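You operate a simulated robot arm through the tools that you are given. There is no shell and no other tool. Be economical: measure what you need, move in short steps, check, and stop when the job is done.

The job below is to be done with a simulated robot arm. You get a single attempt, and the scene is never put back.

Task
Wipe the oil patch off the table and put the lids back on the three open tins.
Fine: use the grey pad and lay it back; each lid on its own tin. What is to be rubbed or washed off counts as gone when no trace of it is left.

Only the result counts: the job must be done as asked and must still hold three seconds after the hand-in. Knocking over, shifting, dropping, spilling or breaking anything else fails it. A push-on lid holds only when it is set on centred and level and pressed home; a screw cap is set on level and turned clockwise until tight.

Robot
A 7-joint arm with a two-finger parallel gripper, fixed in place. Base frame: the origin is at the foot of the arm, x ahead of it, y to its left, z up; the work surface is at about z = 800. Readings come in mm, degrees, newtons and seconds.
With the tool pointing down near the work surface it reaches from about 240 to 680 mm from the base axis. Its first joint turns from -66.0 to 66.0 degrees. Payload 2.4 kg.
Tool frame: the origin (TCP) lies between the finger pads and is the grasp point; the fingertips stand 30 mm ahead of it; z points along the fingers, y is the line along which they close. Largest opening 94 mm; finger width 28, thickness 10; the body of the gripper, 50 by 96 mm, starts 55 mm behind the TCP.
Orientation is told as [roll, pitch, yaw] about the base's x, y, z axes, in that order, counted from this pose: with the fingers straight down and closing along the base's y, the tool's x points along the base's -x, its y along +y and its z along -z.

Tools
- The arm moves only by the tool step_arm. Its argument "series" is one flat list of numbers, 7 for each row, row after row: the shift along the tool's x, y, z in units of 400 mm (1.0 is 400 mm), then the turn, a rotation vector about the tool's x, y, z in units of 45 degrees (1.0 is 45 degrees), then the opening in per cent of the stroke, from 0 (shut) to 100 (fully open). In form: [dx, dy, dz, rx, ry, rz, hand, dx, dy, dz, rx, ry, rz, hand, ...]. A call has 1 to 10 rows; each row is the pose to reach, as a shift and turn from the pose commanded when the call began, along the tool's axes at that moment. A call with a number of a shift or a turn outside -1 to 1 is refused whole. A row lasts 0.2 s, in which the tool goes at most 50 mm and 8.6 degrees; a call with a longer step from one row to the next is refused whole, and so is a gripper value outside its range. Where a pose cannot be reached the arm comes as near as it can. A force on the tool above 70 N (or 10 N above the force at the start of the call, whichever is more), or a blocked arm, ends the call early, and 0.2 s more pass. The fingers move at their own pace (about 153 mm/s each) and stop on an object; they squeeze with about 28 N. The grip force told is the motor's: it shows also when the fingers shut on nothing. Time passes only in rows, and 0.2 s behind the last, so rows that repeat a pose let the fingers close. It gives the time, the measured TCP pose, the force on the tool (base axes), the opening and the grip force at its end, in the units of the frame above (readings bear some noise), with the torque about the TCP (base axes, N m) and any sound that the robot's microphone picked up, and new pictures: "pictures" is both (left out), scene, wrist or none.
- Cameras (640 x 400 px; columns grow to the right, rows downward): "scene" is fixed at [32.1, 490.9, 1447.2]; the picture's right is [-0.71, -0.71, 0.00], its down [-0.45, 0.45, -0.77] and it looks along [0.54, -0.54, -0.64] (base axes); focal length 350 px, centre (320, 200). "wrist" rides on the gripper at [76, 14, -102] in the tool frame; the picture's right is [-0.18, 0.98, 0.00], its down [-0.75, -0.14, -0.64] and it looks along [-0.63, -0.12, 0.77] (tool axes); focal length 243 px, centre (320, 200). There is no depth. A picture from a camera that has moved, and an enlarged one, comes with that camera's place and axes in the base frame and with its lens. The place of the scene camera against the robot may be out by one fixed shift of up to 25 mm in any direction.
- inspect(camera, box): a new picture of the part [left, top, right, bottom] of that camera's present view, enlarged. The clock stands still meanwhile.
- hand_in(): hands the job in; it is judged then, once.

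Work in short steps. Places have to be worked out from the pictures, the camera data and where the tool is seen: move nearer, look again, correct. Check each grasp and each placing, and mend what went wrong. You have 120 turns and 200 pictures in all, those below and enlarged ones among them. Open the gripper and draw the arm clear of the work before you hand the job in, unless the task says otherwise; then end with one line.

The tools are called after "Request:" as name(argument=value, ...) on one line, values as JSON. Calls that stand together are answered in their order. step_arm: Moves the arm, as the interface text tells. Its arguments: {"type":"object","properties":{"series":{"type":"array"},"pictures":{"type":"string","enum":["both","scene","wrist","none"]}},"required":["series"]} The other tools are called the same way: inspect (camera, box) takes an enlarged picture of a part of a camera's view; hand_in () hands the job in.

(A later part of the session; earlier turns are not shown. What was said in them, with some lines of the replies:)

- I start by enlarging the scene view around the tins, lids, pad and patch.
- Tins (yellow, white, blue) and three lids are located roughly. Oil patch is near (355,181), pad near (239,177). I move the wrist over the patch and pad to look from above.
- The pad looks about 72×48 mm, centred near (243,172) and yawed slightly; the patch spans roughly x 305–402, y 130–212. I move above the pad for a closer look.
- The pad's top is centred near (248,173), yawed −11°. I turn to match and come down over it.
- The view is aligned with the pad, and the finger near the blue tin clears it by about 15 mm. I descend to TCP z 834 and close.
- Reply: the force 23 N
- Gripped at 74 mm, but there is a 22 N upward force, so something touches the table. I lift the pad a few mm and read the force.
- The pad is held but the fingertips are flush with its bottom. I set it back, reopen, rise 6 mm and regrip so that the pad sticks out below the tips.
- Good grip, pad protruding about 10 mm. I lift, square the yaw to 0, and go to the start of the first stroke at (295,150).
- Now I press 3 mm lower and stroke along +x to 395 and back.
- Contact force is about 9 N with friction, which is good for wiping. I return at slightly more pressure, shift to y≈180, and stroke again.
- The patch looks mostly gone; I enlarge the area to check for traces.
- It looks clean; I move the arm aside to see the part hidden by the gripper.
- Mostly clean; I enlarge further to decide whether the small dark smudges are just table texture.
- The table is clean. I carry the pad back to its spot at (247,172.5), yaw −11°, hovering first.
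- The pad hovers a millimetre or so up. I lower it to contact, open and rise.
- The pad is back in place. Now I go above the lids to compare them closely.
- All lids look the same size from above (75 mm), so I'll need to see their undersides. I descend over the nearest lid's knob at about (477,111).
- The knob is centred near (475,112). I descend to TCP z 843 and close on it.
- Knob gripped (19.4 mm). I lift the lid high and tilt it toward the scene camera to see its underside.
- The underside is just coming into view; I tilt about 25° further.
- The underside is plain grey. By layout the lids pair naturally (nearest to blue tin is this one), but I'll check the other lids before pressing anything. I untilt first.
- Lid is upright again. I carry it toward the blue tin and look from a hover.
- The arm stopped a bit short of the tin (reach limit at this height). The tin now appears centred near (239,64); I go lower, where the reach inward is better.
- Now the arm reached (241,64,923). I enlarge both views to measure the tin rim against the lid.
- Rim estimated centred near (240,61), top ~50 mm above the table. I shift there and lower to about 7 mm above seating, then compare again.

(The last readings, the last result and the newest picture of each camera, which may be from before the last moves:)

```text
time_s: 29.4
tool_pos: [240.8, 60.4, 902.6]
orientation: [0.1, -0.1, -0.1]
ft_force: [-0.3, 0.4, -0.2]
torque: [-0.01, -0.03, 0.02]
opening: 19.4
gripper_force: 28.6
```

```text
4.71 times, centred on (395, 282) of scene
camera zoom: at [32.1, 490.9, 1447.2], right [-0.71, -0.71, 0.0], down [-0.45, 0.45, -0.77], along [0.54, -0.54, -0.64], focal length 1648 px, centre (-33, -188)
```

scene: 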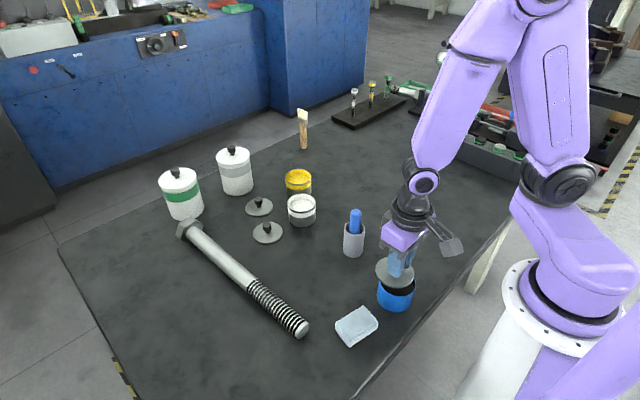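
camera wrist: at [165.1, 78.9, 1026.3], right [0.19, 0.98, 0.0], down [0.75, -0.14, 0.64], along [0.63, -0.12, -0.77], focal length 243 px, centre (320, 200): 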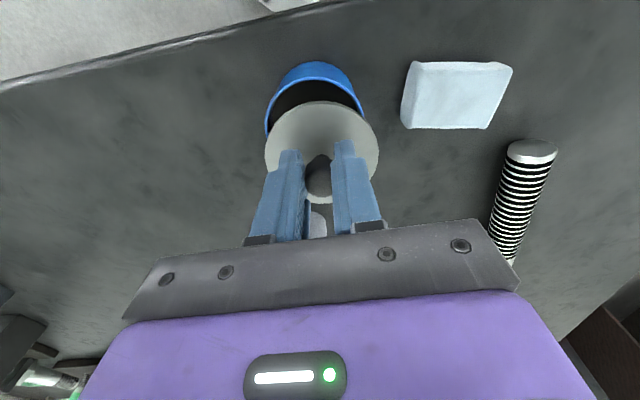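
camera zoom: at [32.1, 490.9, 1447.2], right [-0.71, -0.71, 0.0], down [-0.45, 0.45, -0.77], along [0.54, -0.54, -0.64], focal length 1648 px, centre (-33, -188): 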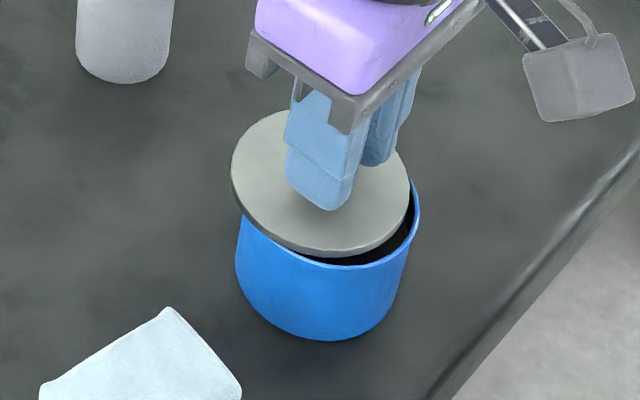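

The wrist and scene views disagree by several mm about the centring, so before lowering I back off up and forward to see the whole rim unobstructed.

Request:
step_arm(series=[0, 0, -0.1, 0, 0, 0, 5, -0.06, 0, -0.15, 0, 0, 0, 5, -0.13, 0, -0.15, 0, 0, 0, 5, -0.13, 0, -0.15, 0, 0, 0, 5], pictures="none")

Request:
inspect(camera="wrist", box=[240, 0, 400, 160])

Request:
inspect(camera="scene", box=[350, 240, 440, 325])

```text
time_s: 30.4
tool_pos: [292.1, 60.8, 962.2]
orientation: [0.1, 0.0, 0.0]
ft_force: [0.9, 0.3, 0.0]
torque: [0.01, -0.02, 0.0]
opening: 19.6
gripper_force: 28.2
```

```text
2.50 times, centred on (320, 80) of wrist
camera zoom: at [215.4, 76.0, 1064.1], right [0.19, 0.98, 0.0], down [0.75, -0.14, 0.64], along [0.63, -0.12, -0.77], focal length 606 px, centre (320, 500)
```

zoom: 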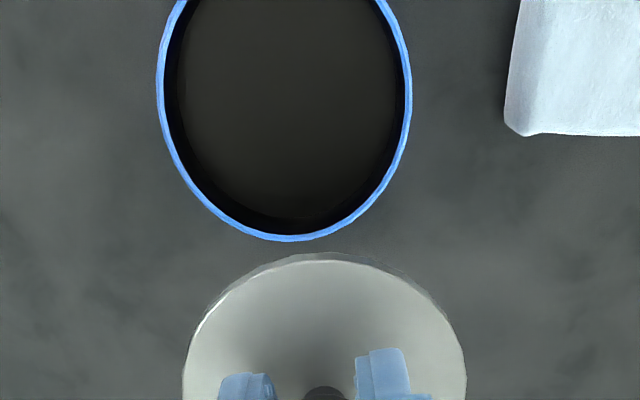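

```text
4.71 times, centred on (395, 282) of scene
camera zoom: at [32.2, 490.9, 1447.2], right [-0.71, -0.71, 0.0], down [-0.45, 0.45, -0.77], along [0.54, -0.54, -0.64], focal length 1648 px, centre (-33, -188)
```

zoom: 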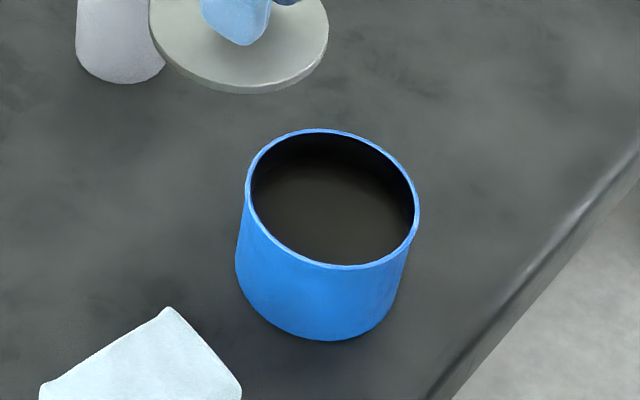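

The rim is now clear: centre ≈(239.5,61), r≈37.3. The lid sits about 5 mm forward of the TCP in the grip, so the TCP should go to about (234.5,60.5). I come in at z 905.

Request:
step_arm(series=[0.06, 0, 0, 0, 0, 0, 5, 0.1, 0, 0.07, 0, 0, 0, 5, 0.12, 0, 0.1425, 0, 0, 0, 5, 0.144, -0.001, 0.1425, 0, 0, 0, 5, 0.144, -0.001, 0.1425, 0, 0, 0, 5], pictures="none")

Request:
inspect(camera="wrist", box=[240, 50, 400, 210])

Request:
inspect(camera="scene", box=[350, 240, 440, 325])

```text
time_s: 31.6
tool_pos: [234.0, 59.4, 904.9]
orientation: [0.1, 0.0, -0.1]
ft_force: [-0.3, -0.7, 0.8]
torque: [0.0, 0.02, 0.04]
opening: 19.3
gripper_force: 28.1
```

```text
2.50 times, centred on (320, 130) of wrist
camera zoom: at [157.7, 75.5, 1007.4], right [0.19, 0.98, 0.0], down [0.75, -0.14, 0.64], along [0.63, -0.12, -0.77], focal length 606 px, centre (320, 375)
```

zoom: 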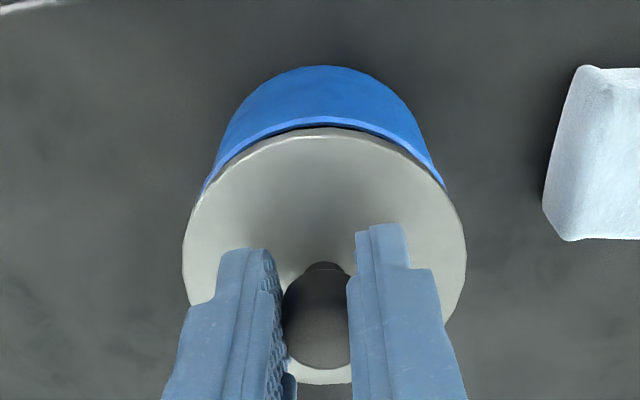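

```text
4.71 times, centred on (395, 282) of scene
camera zoom: at [32.1, 490.9, 1447.2], right [-0.71, -0.71, 0.0], down [-0.45, 0.45, -0.77], along [0.54, -0.54, -0.64], focal length 1648 px, centre (-33, -188)
```

zoom: 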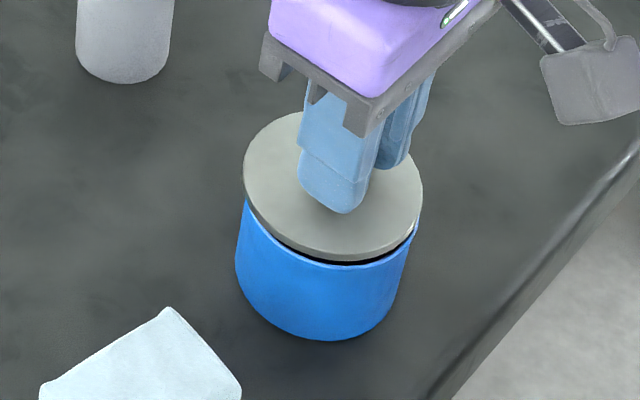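

Alignment now looks right in both views. I lower in small steps watching the force.

Request:
step_arm(series=[0, 0, 0.01, 0, 0, 0, 5, 0, 0, 0.01, 0, 0, 0, 5], pictures="none")

Request:
step_arm(series=[0, 0, 0.005, 0, 0, 0, 5, 0, 0, 0.005, 0, 0, 0, 5], pictures="none")

Request:
inspect(camera="scene", box=[350, 240, 440, 325])

```text
time_s: 32.2
tool_pos: [234.6, 59.5, 900.8]
orientation: [0.1, 0.0, -0.1]
ft_force: [-0.4, 0.2, -0.5]
torque: [0.0, 0.02, 0.0]
opening: 19.1
gripper_force: 27.8
```

```text
time_s: 32.8
tool_pos: [233.5, 59.1, 899.0]
orientation: [0.0, 0.0, -0.1]
ft_force: [-12.7, 2.6, 25.3]
torque: [0.08, 0.02, 0.04]
opening: 19.6
gripper_force: 28.0
heard: snap
```

```text
4.71 times, centred on (395, 282) of scene
camera zoom: at [31.6, 490.9, 1447.2], right [-0.71, -0.71, 0.0], down [-0.45, 0.45, -0.77], along [0.54, -0.54, -0.64], focal length 1648 px, centre (-33, -188)
```

zoom: 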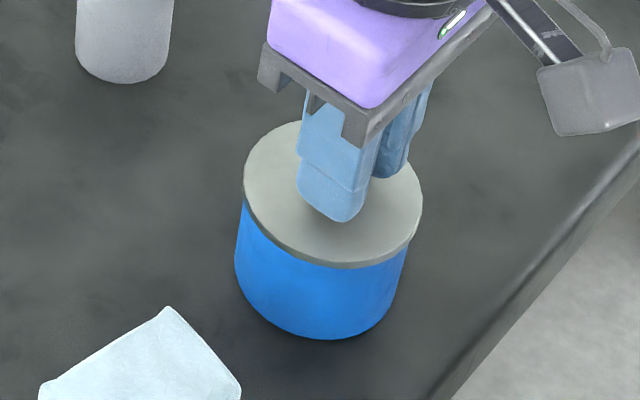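

A "snap" was heard and the lid looks seated, level and centred on the blue tin. I release and rise.

Request:
step_arm(series=[0, 0, 0, 0, 0, 0, 45, 0, 0, 0, 0, 0, 0, 45, 0, 0, -0.1, 0, 0, 0, 45, -0.05, 0, -0.2, 0, 0, 0, 45], pictures="both")

Request:
inspect(camera="scene", box=[350, 240, 440, 325])

```text
time_s: 33.8
tool_pos: [255.3, 59.1, 979.3]
orientation: [0.0, 0.1, -0.2]
ft_force: [0.5, -0.8, -0.5]
torque: [-0.02, 0.0, 0.04]
opening: 42.1
gripper_force: 0.0
camera wrist: at [177.9, 75.1, 1081.1], right [0.19, 0.98, 0.0], down [0.75, -0.14, 0.64], along [0.63, -0.12, -0.77], focal length 243 px, centre (320, 200)
```

scene: 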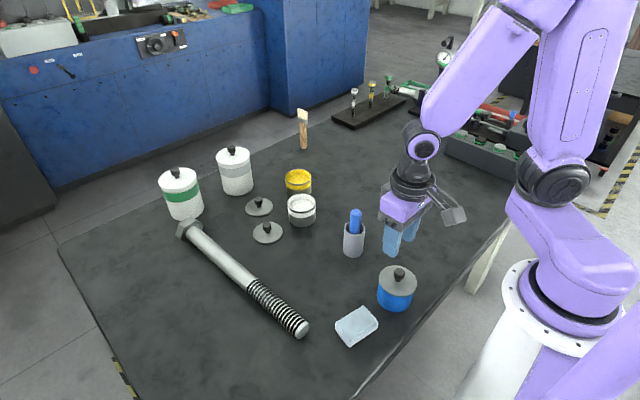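
wrist: 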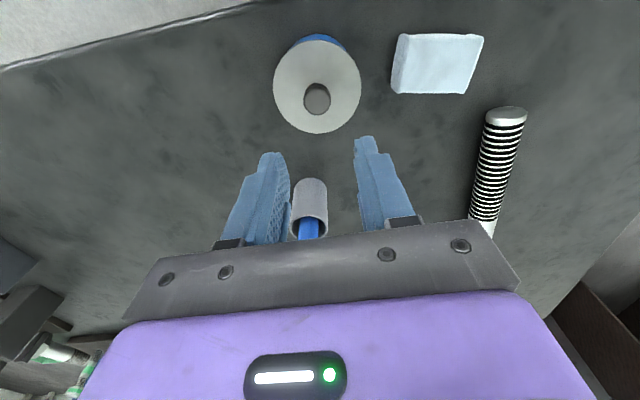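

```text
4.71 times, centred on (395, 282) of scene
camera zoom: at [32.1, 490.9, 1447.2], right [-0.71, -0.71, 0.0], down [-0.45, 0.45, -0.77], along [0.54, -0.54, -0.64], focal length 1648 px, centre (-33, -188)
```

zoom: 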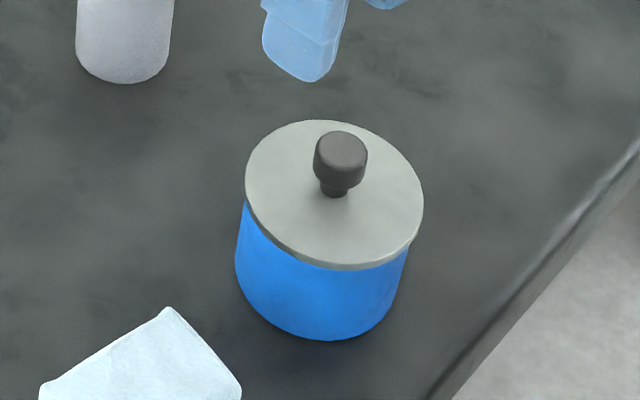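

The lid is well seated. Next I go above the middle lid (≈(574,132)).

Request:
step_arm(series=[-0.095, 0.022, 0, 0, 0, 0, 45, -0.19, 0.045, 0, 0, 0, 0, 45, -0.285, 0.067, 0, 0, 0, 0, 45, -0.38, 0.09, 0.01, 0, 0, 0, 45, -0.475, 0.112, 0.02, 0, 0, 0, 45, -0.57, 0.135, 0.04, 0, 0, 0, 45, -0.665, 0.157, 0.06, 0, 0, 0, 45, -0.75, 0.18, 0.08, 0, 0, 0, 45, -0.75, 0.18, 0.08, 0, 0, 0, 45], pictures="wrist")

Request:
inspect(camera="wrist", box=[200, 60, 440, 240])

```text
time_s: 35.8
tool_pos: [554.5, 132.5, 948.2]
orientation: [0.0, 0.0, -0.1]
ft_force: [-0.3, 0.2, 0.2]
torque: [-0.01, 0.02, -0.02]
opening: 42.2
gripper_force: 0.0
camera wrist: at [477.7, 147.4, 1050.2], right [0.19, 0.98, 0.0], down [0.75, -0.14, 0.64], along [0.63, -0.12, -0.77], focal length 243 px, centre (320, 200)
```

wrist: 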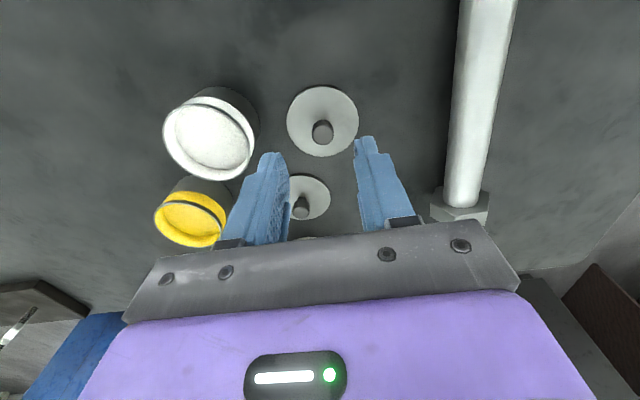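

```text
2.22 times, centred on (320, 150) of wrist
camera zoom: at [477.7, 147.4, 1050.2], right [0.19, 0.98, 0.0], down [0.75, -0.14, 0.64], along [0.63, -0.12, -0.77], focal length 539 px, centre (320, 311)
```

zoom: 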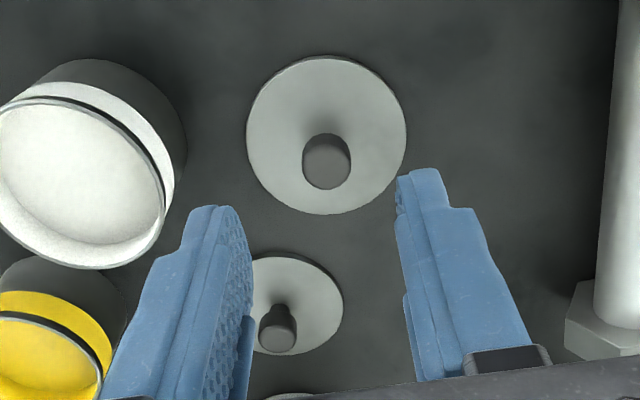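

The middle lid's knob is at about (577,132). I descend on it and close.

Request:
step_arm(series=[-0.03, -0.001, 0.08, 0, 0, 0, 45, -0.056, -0.001, 0.17, 0, 0, 0, 45, -0.056, -0.001, 0.22, 0, 0, 0, 45, -0.056, -0.001, 0.263, 0, 0, 0, 45, -0.056, -0.001, 0.263, 0, 0, 0, 5, -0.056, -0.001, 0.263, 0, 0, 0, 5, -0.056, -0.001, 0.263, 0, 0, 0, 5], pictures="both")

```text
time_s: 37.4
tool_pos: [575.7, 130.3, 842.9]
orientation: [0.1, 0.1, -0.1]
ft_force: [0.5, 0.4, -1.0]
torque: [0.01, -0.01, -0.01]
opening: 19.4
gripper_force: 27.7
camera wrist: at [499.8, 146.5, 944.5], right [0.19, 0.98, 0.0], down [0.75, -0.14, 0.64], along [0.63, -0.12, -0.77], focal length 243 px, centre (320, 200)
```

scene: 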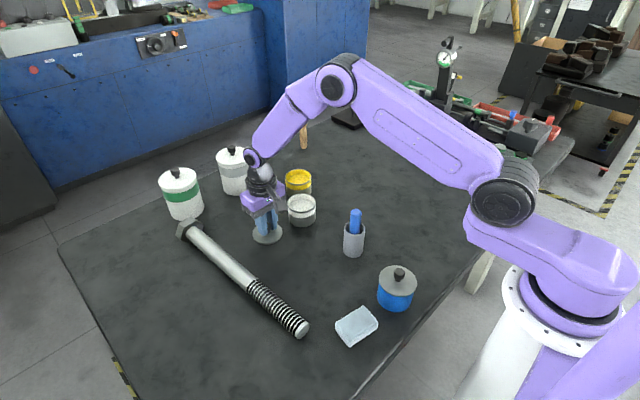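
wrist: 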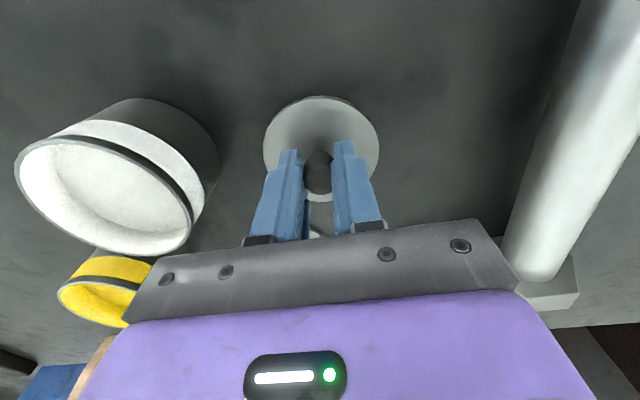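

Gripped. I lift it and tilt it the same way to check its underside.

Request:
step_arm(series=[0, 0, -0.1, 0, 0, 0, 5, 0, -0.03, -0.2, 0, 0, 0, 5, 0.04, -0.07, -0.3, -0.16, 0, 0, 5, 0.08, -0.11, -0.4, -0.33, 0, 0, 5, 0.12, -0.15, -0.5, -0.5, 0, 0, 5, 0.16, -0.2, -0.6, -0.67, 0, 0, 5, 0.2, -0.25, -0.7, -0.84, 0, 0, 5, 0.24, -0.3, -0.8, -1.0, 0, 0, 5, 0.24, -0.3, -0.8, -1.0, 0, 0, 5], pictures="none")

Request:
step_arm(series=[0, 0, 0, -0.18, 0, 0, 5, 0, 0, 0, -0.36, 0, 0, 5, 0, 0, 0, -0.5, 0, 0, 5], pictures="none")

Request:
inspect(camera="scene", box=[280, 50, 400, 135])

```text
time_s: 39.4
tool_pos: [480.5, 11.1, 1161.8]
orientation: [45.2, 0.0, -0.2]
ft_force: [-0.3, 1.0, -0.3]
torque: [0.02, -0.03, -0.03]
opening: 19.2
gripper_force: 28.3
```

```text
time_s: 40.2
tool_pos: [480.6, 9.7, 1160.5]
orientation: [67.7, 0.0, -0.1]
ft_force: [-0.1, 1.3, -0.4]
torque: [-0.03, -0.02, 0.0]
opening: 18.9
gripper_force: 27.9
```

```text
4.71 times, centred on (340, 92) of scene
camera zoom: at [32.1, 490.9, 1447.2], right [-0.71, -0.71, 0.0], down [-0.45, 0.45, -0.77], along [0.54, -0.54, -0.64], focal length 1648 px, centre (226, 706)
```

zoom: 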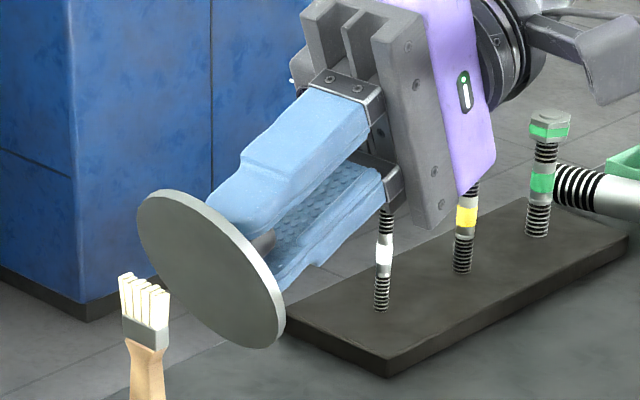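

Also plain grey; lids are identical, so pairing by proximity: this lid → white tin, far lid → yellow. I untilt.

Request:
step_arm(series=[0, 0, 0, 0.18, 0, 0, 5, 0, 0, 0, 0.36, 0, 0, 5, 0, 0, 0, 0.54, 0, 0, 5, 0, 0, 0, 0.72, 0, 0, 5, 0, 0, 0, 0.9, 0, 0, 5, 0, 0, 0, 1.0, 0, 0, 5], pictures="none")

Request:
step_arm(series=[0, 0, 0, 0.18, 0, 0, 5, 0, 0, 0, 0.36, 0, 0, 5, 0, 0, 0, 0.5, 0, 0, 5, 0, 0, 0, 0.5, 0, 0, 5], pictures="none")

```text
time_s: 41.6
tool_pos: [480.3, 10.3, 1161.4]
orientation: [22.5, 0.1, -0.1]
ft_force: [0.1, 0.1, 0.7]
torque: [-0.03, 0.02, -0.02]
opening: 19.1
gripper_force: 27.8
```

```text
time_s: 42.6
tool_pos: [480.0, 10.4, 1161.6]
orientation: [0.1, -0.1, -0.1]
ft_force: [0.0, -0.6, -0.3]
torque: [0.01, -0.02, -0.03]
opening: 19.4
gripper_force: 28.5
```

Upright again. I move so the wrist camera sees the white tin's full rim ahead of the held lid.

Request:
step_arm(series=[-0.056, 0.008, 0.083, 0, 0, 0, 5, -0.112, 0.017, 0.167, 0, 0, 0, 5, -0.169, 0.025, 0.25, 0, 0, 0, 5, -0.225, 0.033, 0.333, 0, 0, 0, 5, -0.281, 0.042, 0.416, 0, 0, 0, 5, -0.3375, 0.05, 0.5, 0, 0, 0, 5, -0.3375, 0.05, 0.5, 0, 0, 0, 5], pictures="scene")

Request:
inspect(camera="wrist", box=[220, 0, 420, 160])

```text
time_s: 44.2
tool_pos: [617.1, 31.9, 961.3]
orientation: [0.1, 0.0, -0.1]
ft_force: [0.4, -0.3, -0.5]
torque: [-0.02, -0.01, -0.03]
opening: 19.2
gripper_force: 27.8
```

scene: 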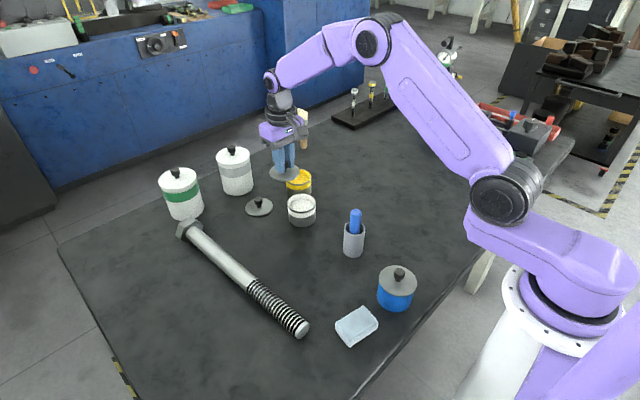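

```text
2.50 times, centred on (320, 80) of wrist
camera zoom: at [539.4, 46.6, 1064.0], right [0.19, 0.98, 0.0], down [0.75, -0.14, 0.64], along [0.63, -0.12, -0.77], focal length 606 px, centre (320, 500)
```

zoom: 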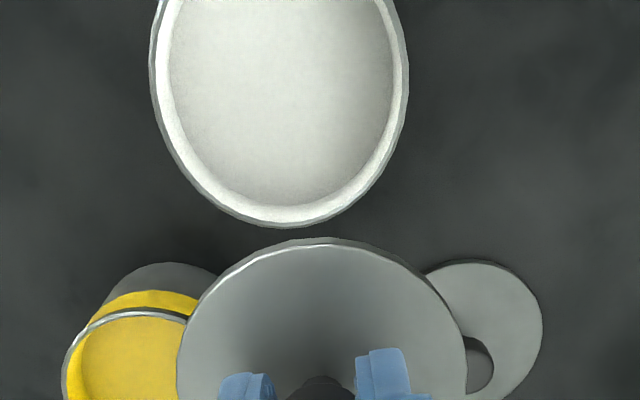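

White rim computed centred near (559.6,31); this lid is almost exactly centred on the TCP. I move to hover at (559.4,30.3,907) and compare.

Request:
step_arm(series=[0.06, 0, 0, 0, 0, 0, 5, 0.11, -0.002, 0.06, 0, 0, 0, 5, 0.144, -0.004, 0.11, 0, 0, 0, 5, 0.144, -0.004, 0.135, 0, 0, 0, 5, 0.144, -0.004, 0.135, 0, 0, 0, 5], pictures="none")

Request:
inspect(camera="wrist", box=[240, 50, 400, 210])

Request:
inspect(camera="scene", box=[260, 160, 350, 235])

```text
time_s: 45.4
tool_pos: [559.5, 29.2, 908.4]
orientation: [0.1, 0.0, -0.1]
ft_force: [-0.3, 0.0, -0.5]
torque: [0.0, 0.01, -0.02]
opening: 19.2
gripper_force: 27.7
```

```text
2.50 times, centred on (320, 130) of wrist
camera zoom: at [481.6, 44.7, 1010.5], right [0.19, 0.98, 0.0], down [0.75, -0.14, 0.64], along [0.63, -0.12, -0.77], focal length 606 px, centre (320, 375)
```

zoom: 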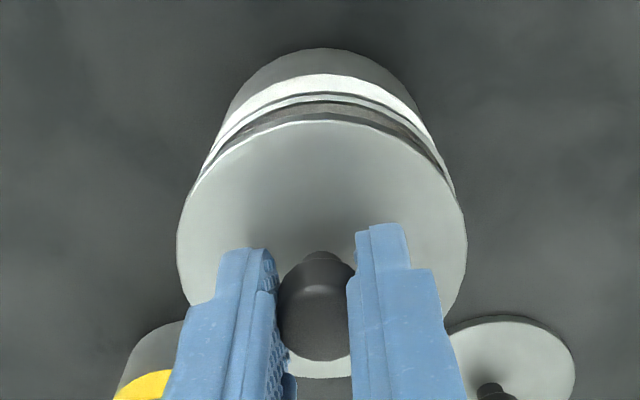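

```text
5.33 times, centred on (305, 198) of scene
camera zoom: at [32.1, 490.9, 1447.2], right [-0.71, -0.71, 0.0], down [-0.45, 0.45, -0.77], along [0.54, -0.54, -0.64], focal length 1868 px, centre (400, 213)
```

zoom: 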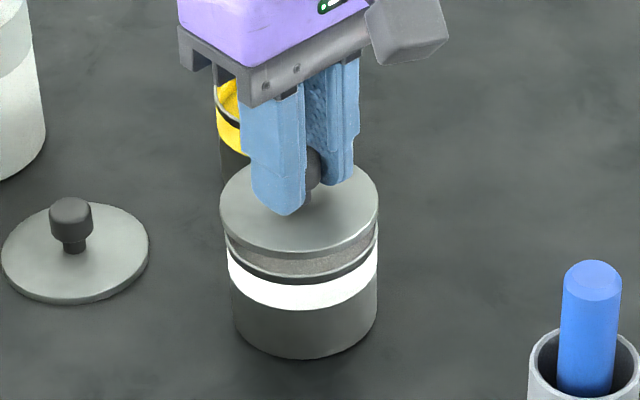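

Both views show alignment within a millimetre or two. I lower to about 3 mm above contact and re-check.

Request:
step_arm(series=[0, 0.001, 0.013, 0, 0, 0, 5, 0, 0.001, 0.013, 0, 0, 0, 5], pictures="none")

Request:
inspect(camera="wrist", box=[260, 70, 380, 160])

Request:
inspect(camera="scene", box=[270, 180, 330, 230])

```text
time_s: 46.0
tool_pos: [558.1, 30.2, 901.2]
orientation: [0.1, 0.0, -0.1]
ft_force: [-0.7, 1.0, 0.2]
torque: [0.05, -0.01, 0.0]
opening: 19.2
gripper_force: 28.3
```

```text
4.44 times, centred on (320, 115) of wrist
camera zoom: at [481.5, 45.2, 1005.2], right [0.19, 0.98, 0.0], down [0.75, -0.14, 0.64], along [0.63, -0.12, -0.77], focal length 1078 px, centre (320, 578)
```

zoom: 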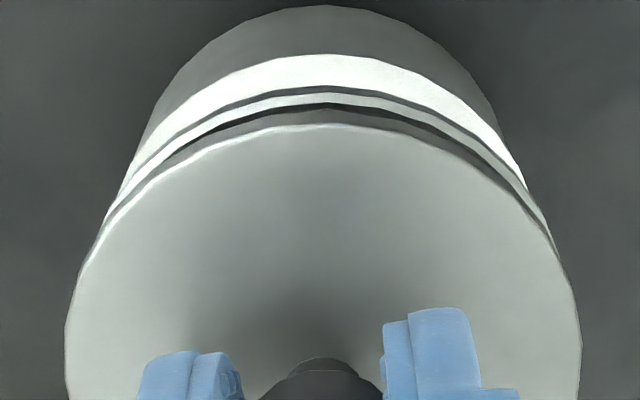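

```text
8.00 times, centred on (300, 205) of scene
camera zoom: at [32.1, 490.9, 1447.2], right [-0.71, -0.71, 0.0], down [-0.45, 0.45, -0.77], along [0.54, -0.54, -0.64], focal length 2801 px, centre (480, 160)
```

zoom: 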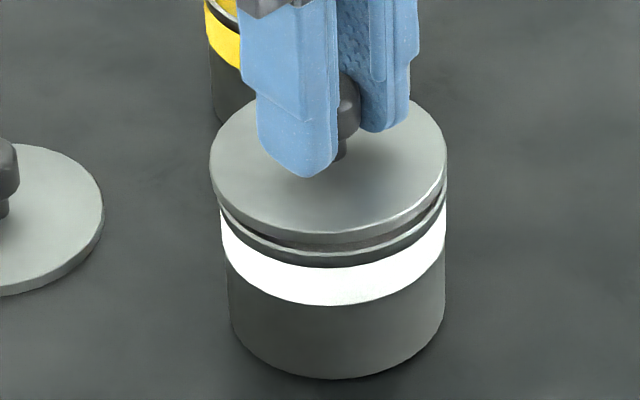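

A small shift of about 1.6 mm toward the base is needed. I apply it and lower gently until contact.

Request:
step_arm(series=[0.004, 0, 0.0, 0, 0, 0, 5, 0.004, 0, 0.004, 0, 0, 0, 5, 0.004, 0, 0.004, 0, 0, 0, 5], pictures="none")

Request:
inspect(camera="scene", box=[270, 180, 330, 230])

```text
time_s: 46.8
tool_pos: [557.0, 29.2, 901.5]
orientation: [0.1, 0.0, -0.2]
ft_force: [0.1, 0.5, -0.1]
torque: [0.01, 0.01, -0.01]
opening: 19.2
gripper_force: 28.4
```

```text
8.00 times, centred on (300, 205) of scene
camera zoom: at [32.1, 490.9, 1447.2], right [-0.71, -0.71, 0.0], down [-0.45, 0.45, -0.77], along [0.54, -0.54, -0.64], focal length 2801 px, centre (480, 160)
```

zoom: 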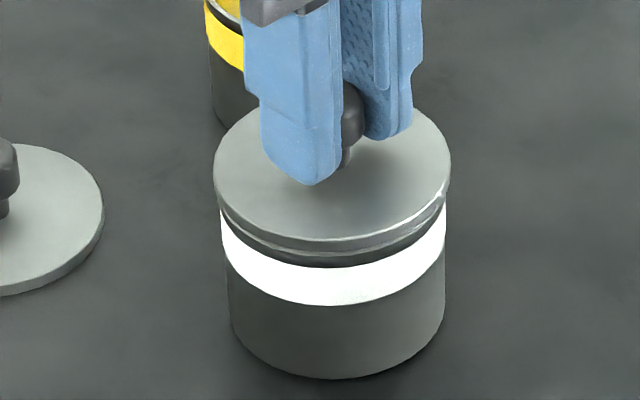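

Centred now in the scene view (332 vs 333 px). I lower on.

Request:
step_arm(series=[0, 0, 0.004, 0, 0, 0, 5, 0, 0, 0.004, 0, 0, 0, 5], pictures="none")

Request:
step_arm(series=[0, 0, 0.004, 0, 0, 0, 5, 0, 0, 0.004, 0, 0, 0, 5], pictures="none")

```text
time_s: 47.4
tool_pos: [556.3, 29.1, 898.8]
orientation: [0.1, -0.1, -0.1]
ft_force: [-0.3, 0.9, -0.1]
torque: [-0.02, 0.0, 0.0]
opening: 19.3
gripper_force: 27.9
```

```text
time_s: 48.0
tool_pos: [556.9, 30.6, 898.1]
orientation: [0.1, 0.0, -0.1]
ft_force: [-2.7, 1.1, 8.0]
torque: [0.05, -0.13, 0.0]
opening: 19.3
gripper_force: 27.6
heard: snap
```

Another snap, with contact force 8 N. I enlarge to check it, then release and rise.

Request:
step_arm(series=[0, 0, 0, 0, 0, 0, 45, 0, 0, 0, 0, 0, 0, 45, 0, 0, -0.1, 0, 0, 0, 45, 0.03, 0.08, -0.17, 0, 0, 0, 45], pictures="wrist")

Request:
inspect(camera="scene", box=[270, 180, 330, 230])

```text
time_s: 49.0
tool_pos: [544.3, 62.1, 966.4]
orientation: [0.1, -0.1, 0.0]
ft_force: [0.2, 0.4, -1.1]
torque: [-0.02, 0.03, -0.02]
opening: 42.7
gripper_force: 0.0
camera wrist: at [467.6, 77.4, 1068.8], right [0.19, 0.98, 0.0], down [0.75, -0.14, 0.64], along [0.63, -0.12, -0.77], focal length 243 px, centre (320, 200)
```

wrist: 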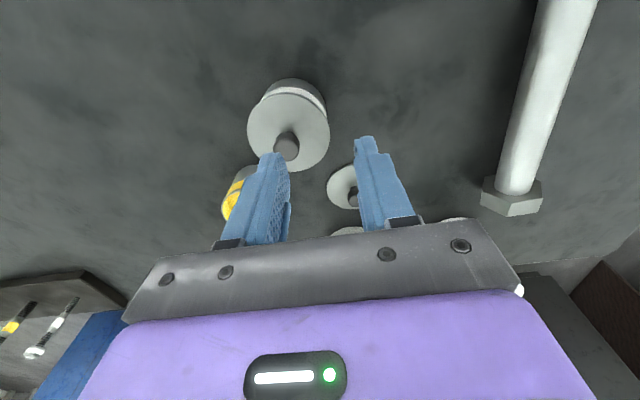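

```text
8.00 times, centred on (300, 205) of scene
camera zoom: at [32.2, 490.8, 1447.2], right [-0.71, -0.71, 0.0], down [-0.45, 0.45, -0.77], along [0.54, -0.54, -0.64], focal length 2801 px, centre (480, 160)
```

zoom: 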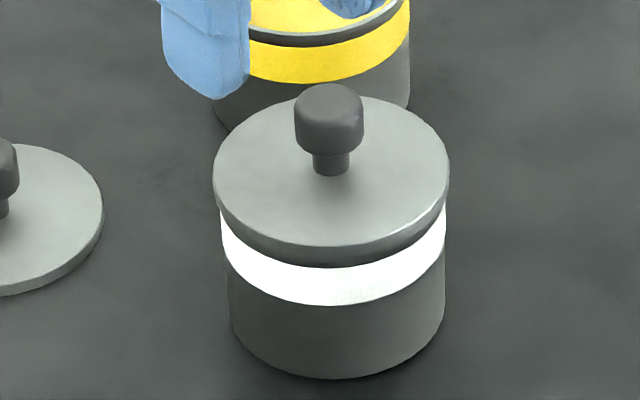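

The white tin's lid is seated level. Now over to the far lid; I look from about (640,92,955).

Request:
step_arm(series=[-0.08, 0.025, 0, 0, 0, 0, 45, -0.16, 0.05, 0.01, 0, 0, 0, 45, -0.24, 0.075, 0.028, 0, 0, 0, 45, -0.24, 0.075, 0.028, 0, 0, 0, 45], pictures="both")

Request:
inspect(camera="wrist", box=[200, 60, 440, 240])

```text
time_s: 50.0
tool_pos: [640.8, 89.8, 953.8]
orientation: [0.0, 0.0, -0.1]
ft_force: [0.2, -0.2, -0.1]
torque: [0.04, 0.0, 0.01]
opening: 42.2
gripper_force: 0.0
camera wrist: at [563.7, 105.7, 1056.3], right [0.19, 0.98, 0.0], down [0.75, -0.14, 0.64], along [0.63, -0.12, -0.77], focal length 243 px, centre (320, 200)
```

scene: 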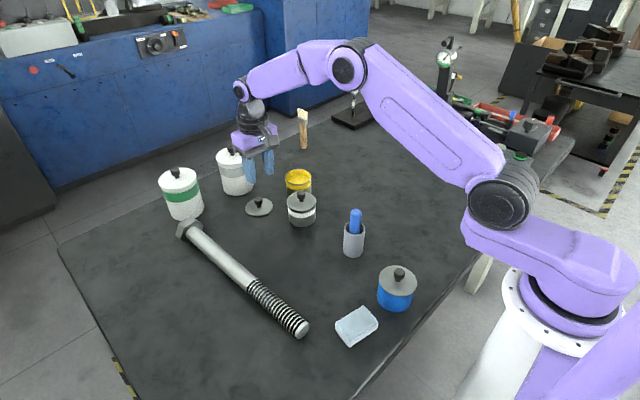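
wrist: 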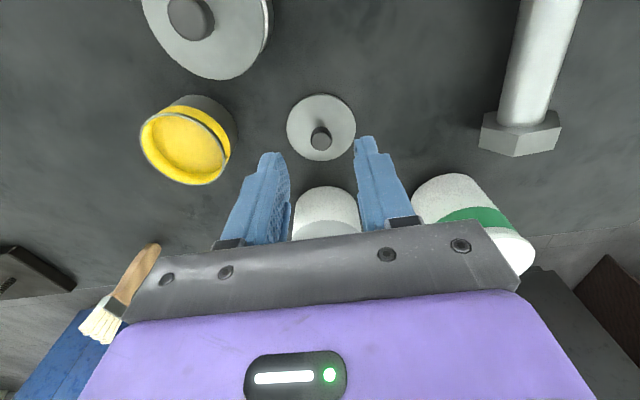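

```text
2.22 times, centred on (320, 150) of wrist
camera zoom: at [563.7, 105.7, 1056.3], right [0.19, 0.98, 0.0], down [0.75, -0.14, 0.64], along [0.63, -0.12, -0.77], focal length 539 px, centre (320, 311)
```

zoom: 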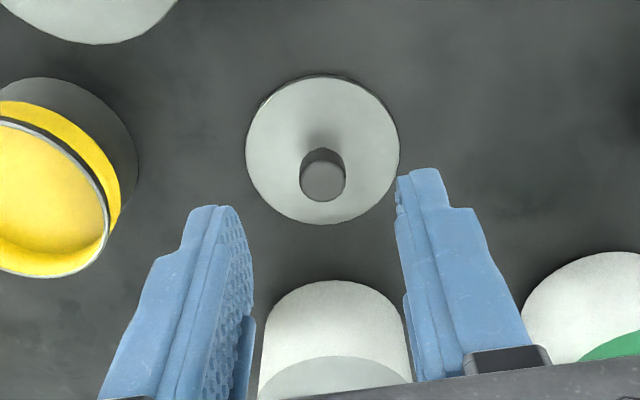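

The far lid's knob is near (671,87), close to max reach. I aim the TCP at (668,87), descend to z 843 and close.

Request:
step_arm(series=[-0.035, -0.004, 0.08, 0, 0, 0, 45, -0.0675, -0.007, 0.17, 0, 0, 0, 45, -0.0675, -0.007, 0.23, 0, 0, 0, 45, -0.0675, -0.007, 0.277, 0, 0, 0, 45, -0.0675, -0.007, 0.277, 0, 0, 0, 5, -0.0675, -0.007, 0.277, 0, 0, 0, 5, -0.0675, -0.007, 0.277, 0, 0, 0, 5], pictures="both")

```text
time_s: 51.6
tool_pos: [667.7, 87.9, 843.5]
orientation: [0.1, 0.0, -0.1]
ft_force: [-0.4, 0.5, -0.2]
torque: [-0.03, -0.03, -0.03]
opening: 19.5
gripper_force: 27.7
camera wrist: at [591.2, 103.8, 946.0], right [0.19, 0.98, 0.0], down [0.75, -0.14, 0.64], along [0.63, -0.12, -0.77], focal length 243 px, centre (320, 200)
```

scene: 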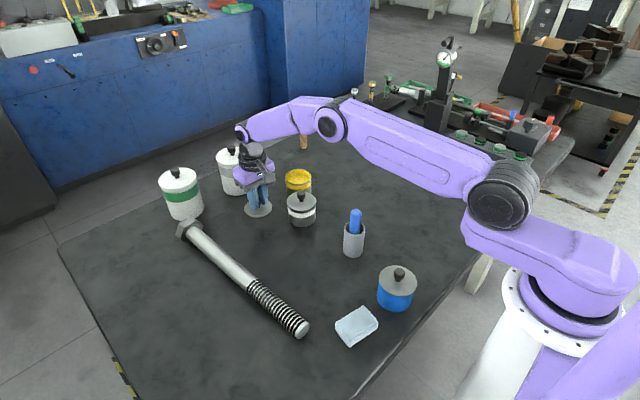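
wrist: 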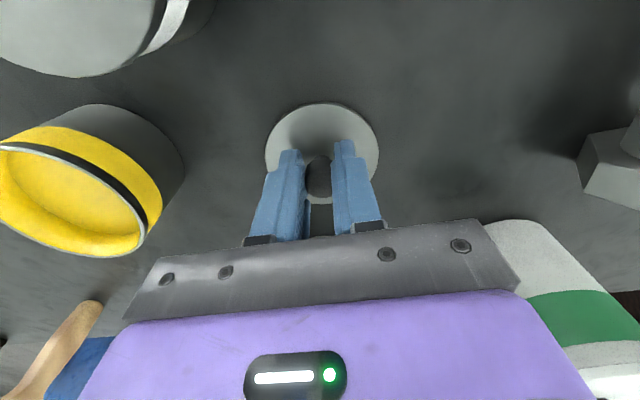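

Gripped. I lift and move sideways to where the wrist camera sees the yellow tin's whole rim left of the lid.

Request:
step_arm(series=[0, 0, -0.1, 0, 0, 0, 5, 0, 0, -0.2, 0, 0, 0, 5, 0.05, -0.08, -0.25, 0, 0, 0, 5, 0.095, -0.17, -0.29, 0, 0, 0, 5, 0.095, -0.17, -0.29, 0, 0, 0, 5], pictures="wrist")

Request:
inspect(camera="wrist", box=[160, 40, 400, 220])

Request:
inspect(camera="scene", box=[270, 155, 330, 205])

```text
time_s: 52.8
tool_pos: [630.5, 20.4, 959.9]
orientation: [0.2, 0.0, 0.0]
ft_force: [-0.3, 0.6, 0.0]
torque: [-0.04, -0.02, 0.01]
opening: 19.2
gripper_force: 27.8
camera wrist: at [553.6, 36.3, 1062.8], right [0.19, 0.98, 0.0], down [0.75, -0.14, 0.64], along [0.63, -0.12, -0.77], focal length 243 px, centre (320, 200)
```

wrist: 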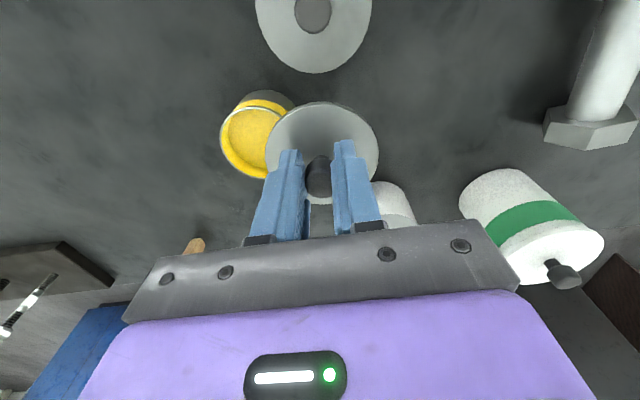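

```text
2.22 times, centred on (280, 130) of wrist
camera zoom: at [553.6, 36.3, 1062.8], right [0.19, 0.98, 0.0], down [0.75, -0.14, 0.64], along [0.63, -0.12, -0.77], focal length 539 px, centre (409, 356)
```

zoom: 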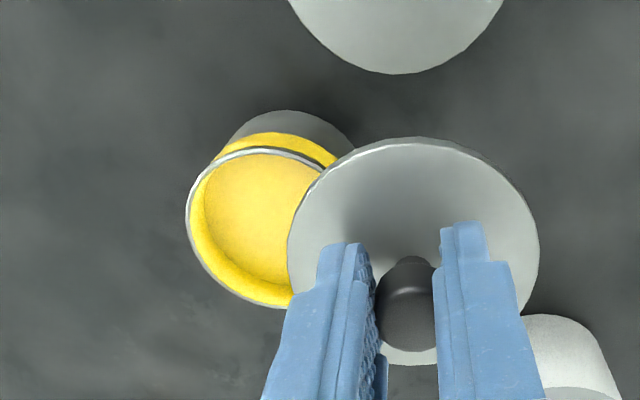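

```text
8.00 times, centred on (300, 180) of scene
camera zoom: at [32.2, 490.9, 1447.2], right [-0.71, -0.71, 0.0], down [-0.45, 0.45, -0.77], along [0.54, -0.54, -0.64], focal length 2801 px, centre (480, 360)
```

zoom: 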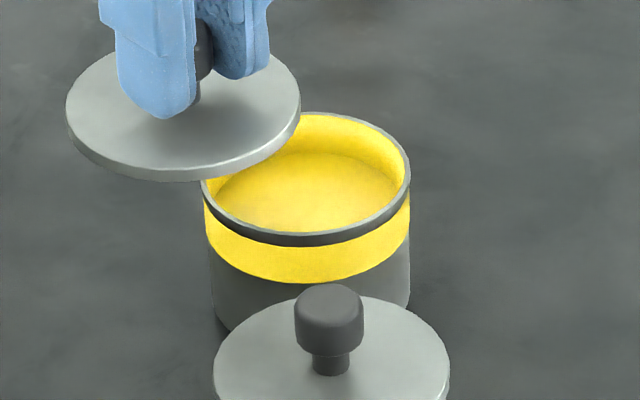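

Yellow rim fits a circle centred near (650,−39); the lid sits ~(+5,+1) off the TCP as with the first one. I go to hover at TCP (644,−41,908).

Request:
step_arm(series=[-0.015, -0.08, 0, 0, 0, 0, 5, -0.033, -0.154, 0.04, 0, 0, 0, 5, -0.033, -0.154, 0.1, 0, 0, 0, 5, -0.033, -0.154, 0.13, 0, 0, 0, 5, -0.033, -0.154, 0.13, 0, 0, 0, 5], pictures="none")

Request:
inspect(camera="wrist", box=[260, 70, 380, 160])

Request:
inspect(camera="scene", box=[270, 155, 330, 205])

```text
time_s: 54.0
tool_pos: [643.1, -41.3, 907.4]
orientation: [0.1, 0.0, -0.1]
ft_force: [0.1, -0.4, 0.1]
torque: [0.0, -0.02, 0.01]
opening: 19.2
gripper_force: 28.0
```

```text
4.44 times, centred on (320, 115) of wrist
camera zoom: at [566.5, -25.2, 1009.9], right [0.19, 0.98, 0.0], down [0.75, -0.14, 0.64], along [0.63, -0.12, -0.77], focal length 1078 px, centre (320, 578)
```

zoom: 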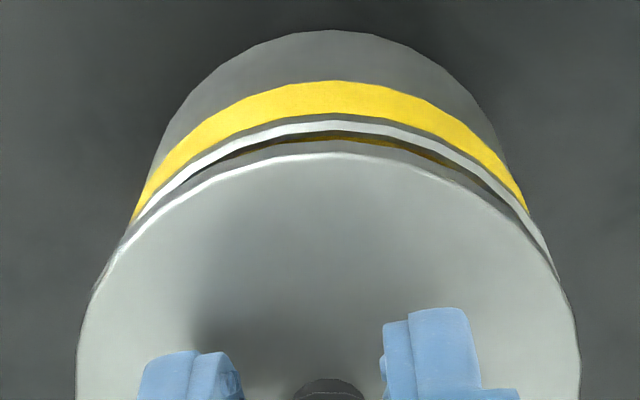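

```text
8.00 times, centred on (300, 180) of scene
camera zoom: at [32.2, 490.9, 1447.2], right [-0.71, -0.71, 0.0], down [-0.45, 0.45, -0.77], along [0.54, -0.54, -0.64], focal length 2801 px, centre (480, 360)
```

zoom: 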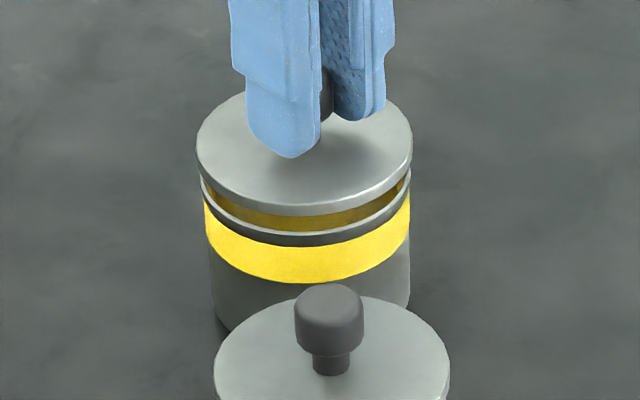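

Aligned within about a millimetre. I lower to ~902 with a slight 0.8 mm correction and re-check.

Request:
step_arm(series=[0.002, 0, 0.013, 0, 0, 0, 5, 0.002, 0, 0.013, 0, 0, 0, 5], pictures="none")

Request:
inspect(camera="scene", box=[270, 155, 330, 205])

Request:
inspect(camera="wrist", box=[260, 70, 380, 160])

```text
time_s: 54.6
tool_pos: [643.2, -40.2, 903.1]
orientation: [0.0, -0.1, -0.1]
ft_force: [-0.3, 1.2, -0.5]
torque: [0.01, 0.0, -0.01]
opening: 19.3
gripper_force: 28.6
```

```text
8.00 times, centred on (300, 180) of scene
camera zoom: at [32.1, 490.9, 1447.2], right [-0.71, -0.71, 0.0], down [-0.45, 0.45, -0.77], along [0.54, -0.54, -0.64], focal length 2801 px, centre (480, 360)
```

zoom: 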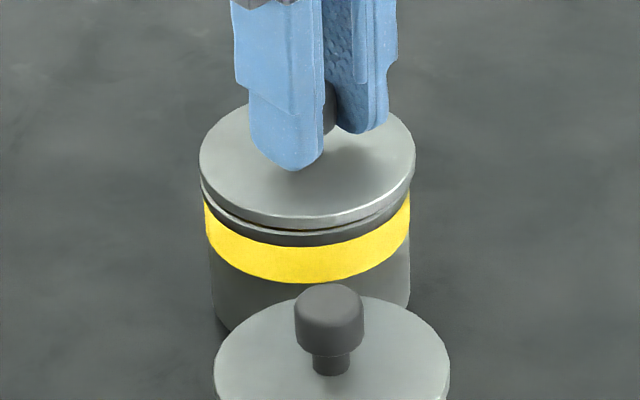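

```text
4.44 times, centred on (320, 115) of wrist
camera zoom: at [565.3, -25.3, 1005.0], right [0.19, 0.98, 0.0], down [0.75, -0.14, 0.64], along [0.63, -0.12, -0.77], focal length 1078 px, centre (320, 578)
```

zoom: 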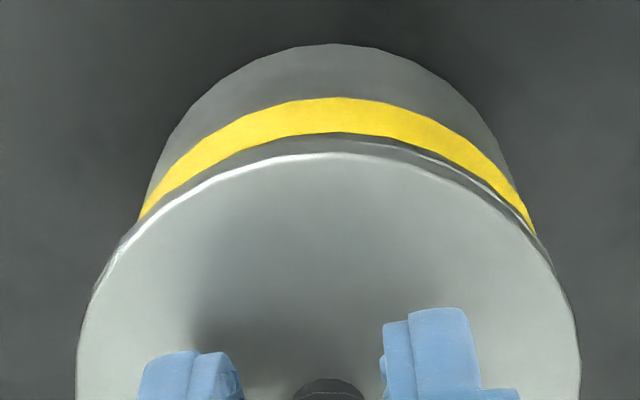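

Well centred. I lower in 1.6 mm steps until it snaps.

Request:
step_arm(series=[-0.001, 0.001, 0.006, 0, 0, 0, 5, -0.001, 0.001, 0.006, 0, 0, 0, 5], pictures="none")

Request:
step_arm(series=[0, 0, 0.004, 0, 0, 0, 5, 0, 0, 0.004, 0, 0, 0, 5], pictures="none")

```text
time_s: 55.2
tool_pos: [641.9, -39.6, 900.2]
orientation: [0.1, 0.0, -0.1]
ft_force: [-0.5, 0.0, 0.6]
torque: [0.0, 0.01, -0.01]
opening: 19.5
gripper_force: 28.0
```

```text
time_s: 55.8
tool_pos: [641.4, -40.6, 900.5]
orientation: [0.1, 0.0, 0.0]
ft_force: [-4.3, 1.4, 10.7]
torque: [0.04, 0.13, 0.0]
opening: 19.3
gripper_force: 27.9
heard: snap
```

A snap again. I release, rise, and retreat toward the base to get a clear view of everything.

Request:
step_arm(series=[0, 0, 0, 0, 0, 0, 45, 0, 0, 0, 0, 0, 0, 45, 0, 0, -0.1, 0, 0, 0, 45, 0, 0, -0.2, 0, 0, 0, 45, 0.08, -0.06, -0.26, 0, 0, 0, 45, 0.16, -0.12, -0.3, 0, 0, 0, 45, 0.24, -0.18, -0.34, 0, 0, 0, 45, 0.32, -0.24, -0.38, 0, 0, 0, 45, 0.4, -0.28, -0.42, 0, 0, 0, 45], pictures="scene")

Request:
inspect(camera="scene", box=[260, 150, 340, 230])

Request:
inspect(camera="scene", box=[270, 235, 440, 360])

```text
time_s: 57.8
tool_pos: [480.9, -152.4, 1065.9]
orientation: [0.1, 0.0, -0.1]
ft_force: [0.0, -0.4, 0.2]
torque: [0.0, 0.01, 0.02]
opening: 42.4
gripper_force: 0.1
```

scene: 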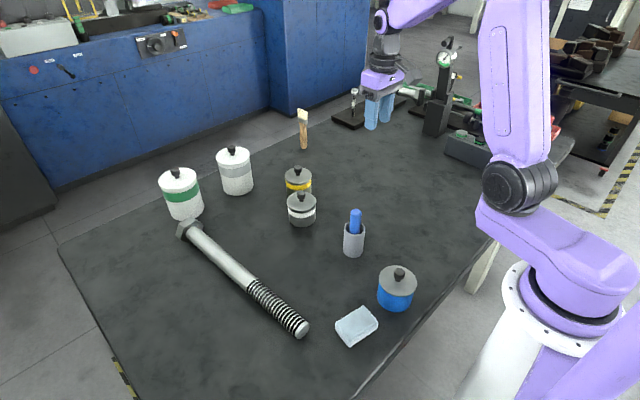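

```text
5.00 times, centred on (300, 190) of scene
camera zoom: at [32.1, 490.9, 1447.2], right [-0.71, -0.71, 0.0], down [-0.45, 0.45, -0.77], along [0.54, -0.54, -0.64], focal length 1751 px, centre (420, 250)
```

zoom: 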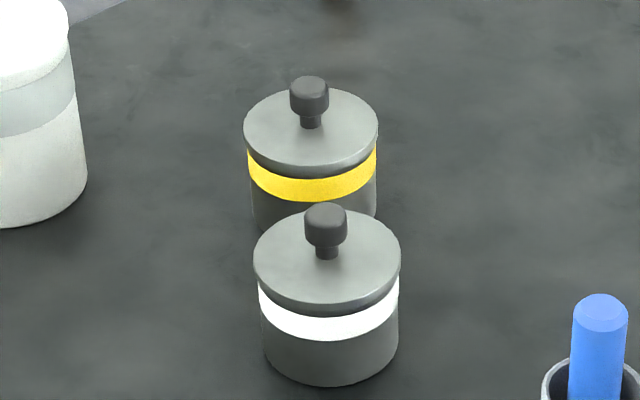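

```text
3.20 times, centred on (355, 298) of scene
camera zoom: at [32.1, 490.9, 1447.2], right [-0.71, -0.71, 0.0], down [-0.45, 0.45, -0.77], along [0.54, -0.54, -0.64], focal length 1120 px, centre (208, -112)
```

zoom: 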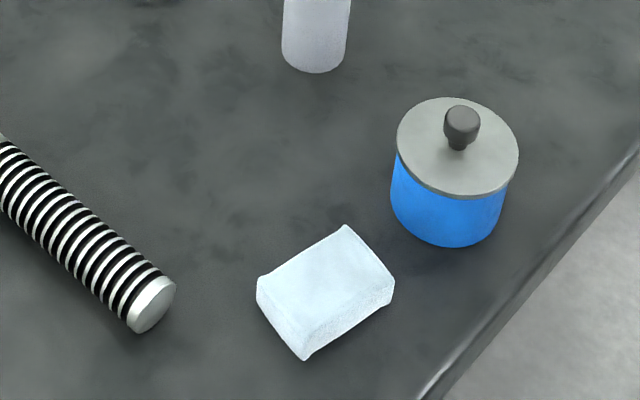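

All lids look seated and level. One last close look at the wiped area with the wrist camera, to be sure no trace remains.

Request:
step_arm(series=[0.043, 0.1, 0.02, 0, 0, 0, 45, 0.087, 0.2, 0.04, 0, 0, 0, 45, 0.13, 0.3, 0.06, 0, 0, 0, 45, 0.174, 0.4, 0.08, 0, 0, 0, 45, 0.217, 0.5, 0.1, 0, 0, 0, 45, 0.26, 0.6, 0.13, 0, 0, 0, 45, 0.304, 0.7, 0.16, 0, 0, 0, 45, 0.347, 0.8, 0.19, 0, 0, 0, 45, 0.347, 0.8, 0.19, 0, 0, 0, 45], pictures="none")

Request:
inspect(camera="wrist", box=[240, 0, 440, 140])

```text
time_s: 59.8
tool_pos: [342.3, 168.1, 990.5]
orientation: [0.1, 0.0, -0.1]
ft_force: [0.2, -0.8, -0.6]
torque: [-0.01, 0.01, 0.0]
opening: 42.4
gripper_force: 0.1
```

```text
2.86 times, centred on (340, 70) of wrist
camera zoom: at [266.9, 184.3, 1092.6], right [0.19, 0.98, 0.0], down [0.75, -0.14, 0.64], along [0.63, -0.12, -0.77], focal length 693 px, centre (263, 571)
```

zoom: 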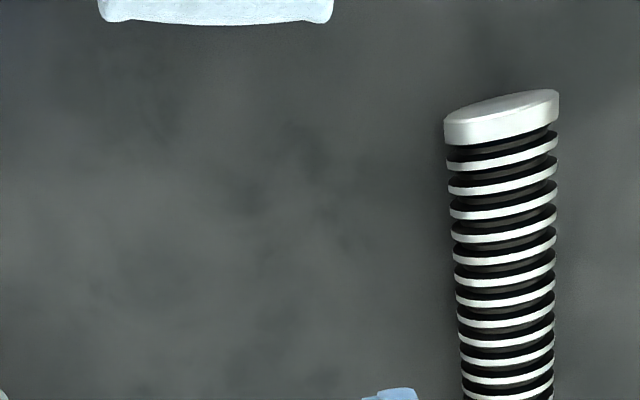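

The table is clean. I rise clear and hand in.

Request:
step_arm(series=[0, -0.05, -0.1, 0, 0, 0, 45, -0.03, -0.14, -0.18, 0, 0, 0, 45, -0.06, -0.24, -0.25, 0, 0, 0, 45, -0.08, -0.34, -0.3, 0, 0, 0, 60], pictures="scene")

```text
refused: row 3 steps farther than a row can; nothing moved
```

One step was too long; I repeat with shorter ones.

Request:
step_arm(series=[0, -0.04, -0.1, 0, 0, 0, 45, -0.02, -0.1, -0.18, 0, 0, 0, 45, -0.04, -0.17, -0.25, 0, 0, 0, 45, -0.06, -0.25, -0.3, 0, 0, 0, 60], pictures="scene")

```text
time_s: 60.8
tool_pos: [368.4, 67.0, 1110.7]
orientation: [0.2, 0.1, -0.1]
ft_force: [0.1, -0.4, 0.2]
torque: [0.03, -0.03, 0.02]
opening: 56.4
gripper_force: 0.1
```

scene: 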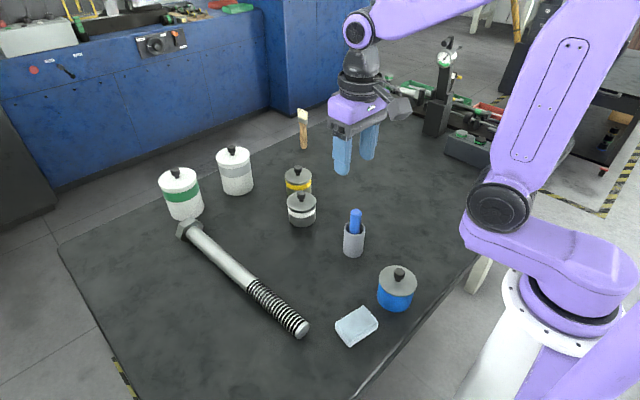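

Everything is in place and the arm is clear, so I hand in.

Request:
hand_in()

```text
The job is handed in.
```

I wiped the oil patch off with no trace visible, laid the grey pad back in its place, and pressed a lid onto each of the three tins; each one snapped. The lids looked identical (I checked two undersides), so I matched them to tins by position.
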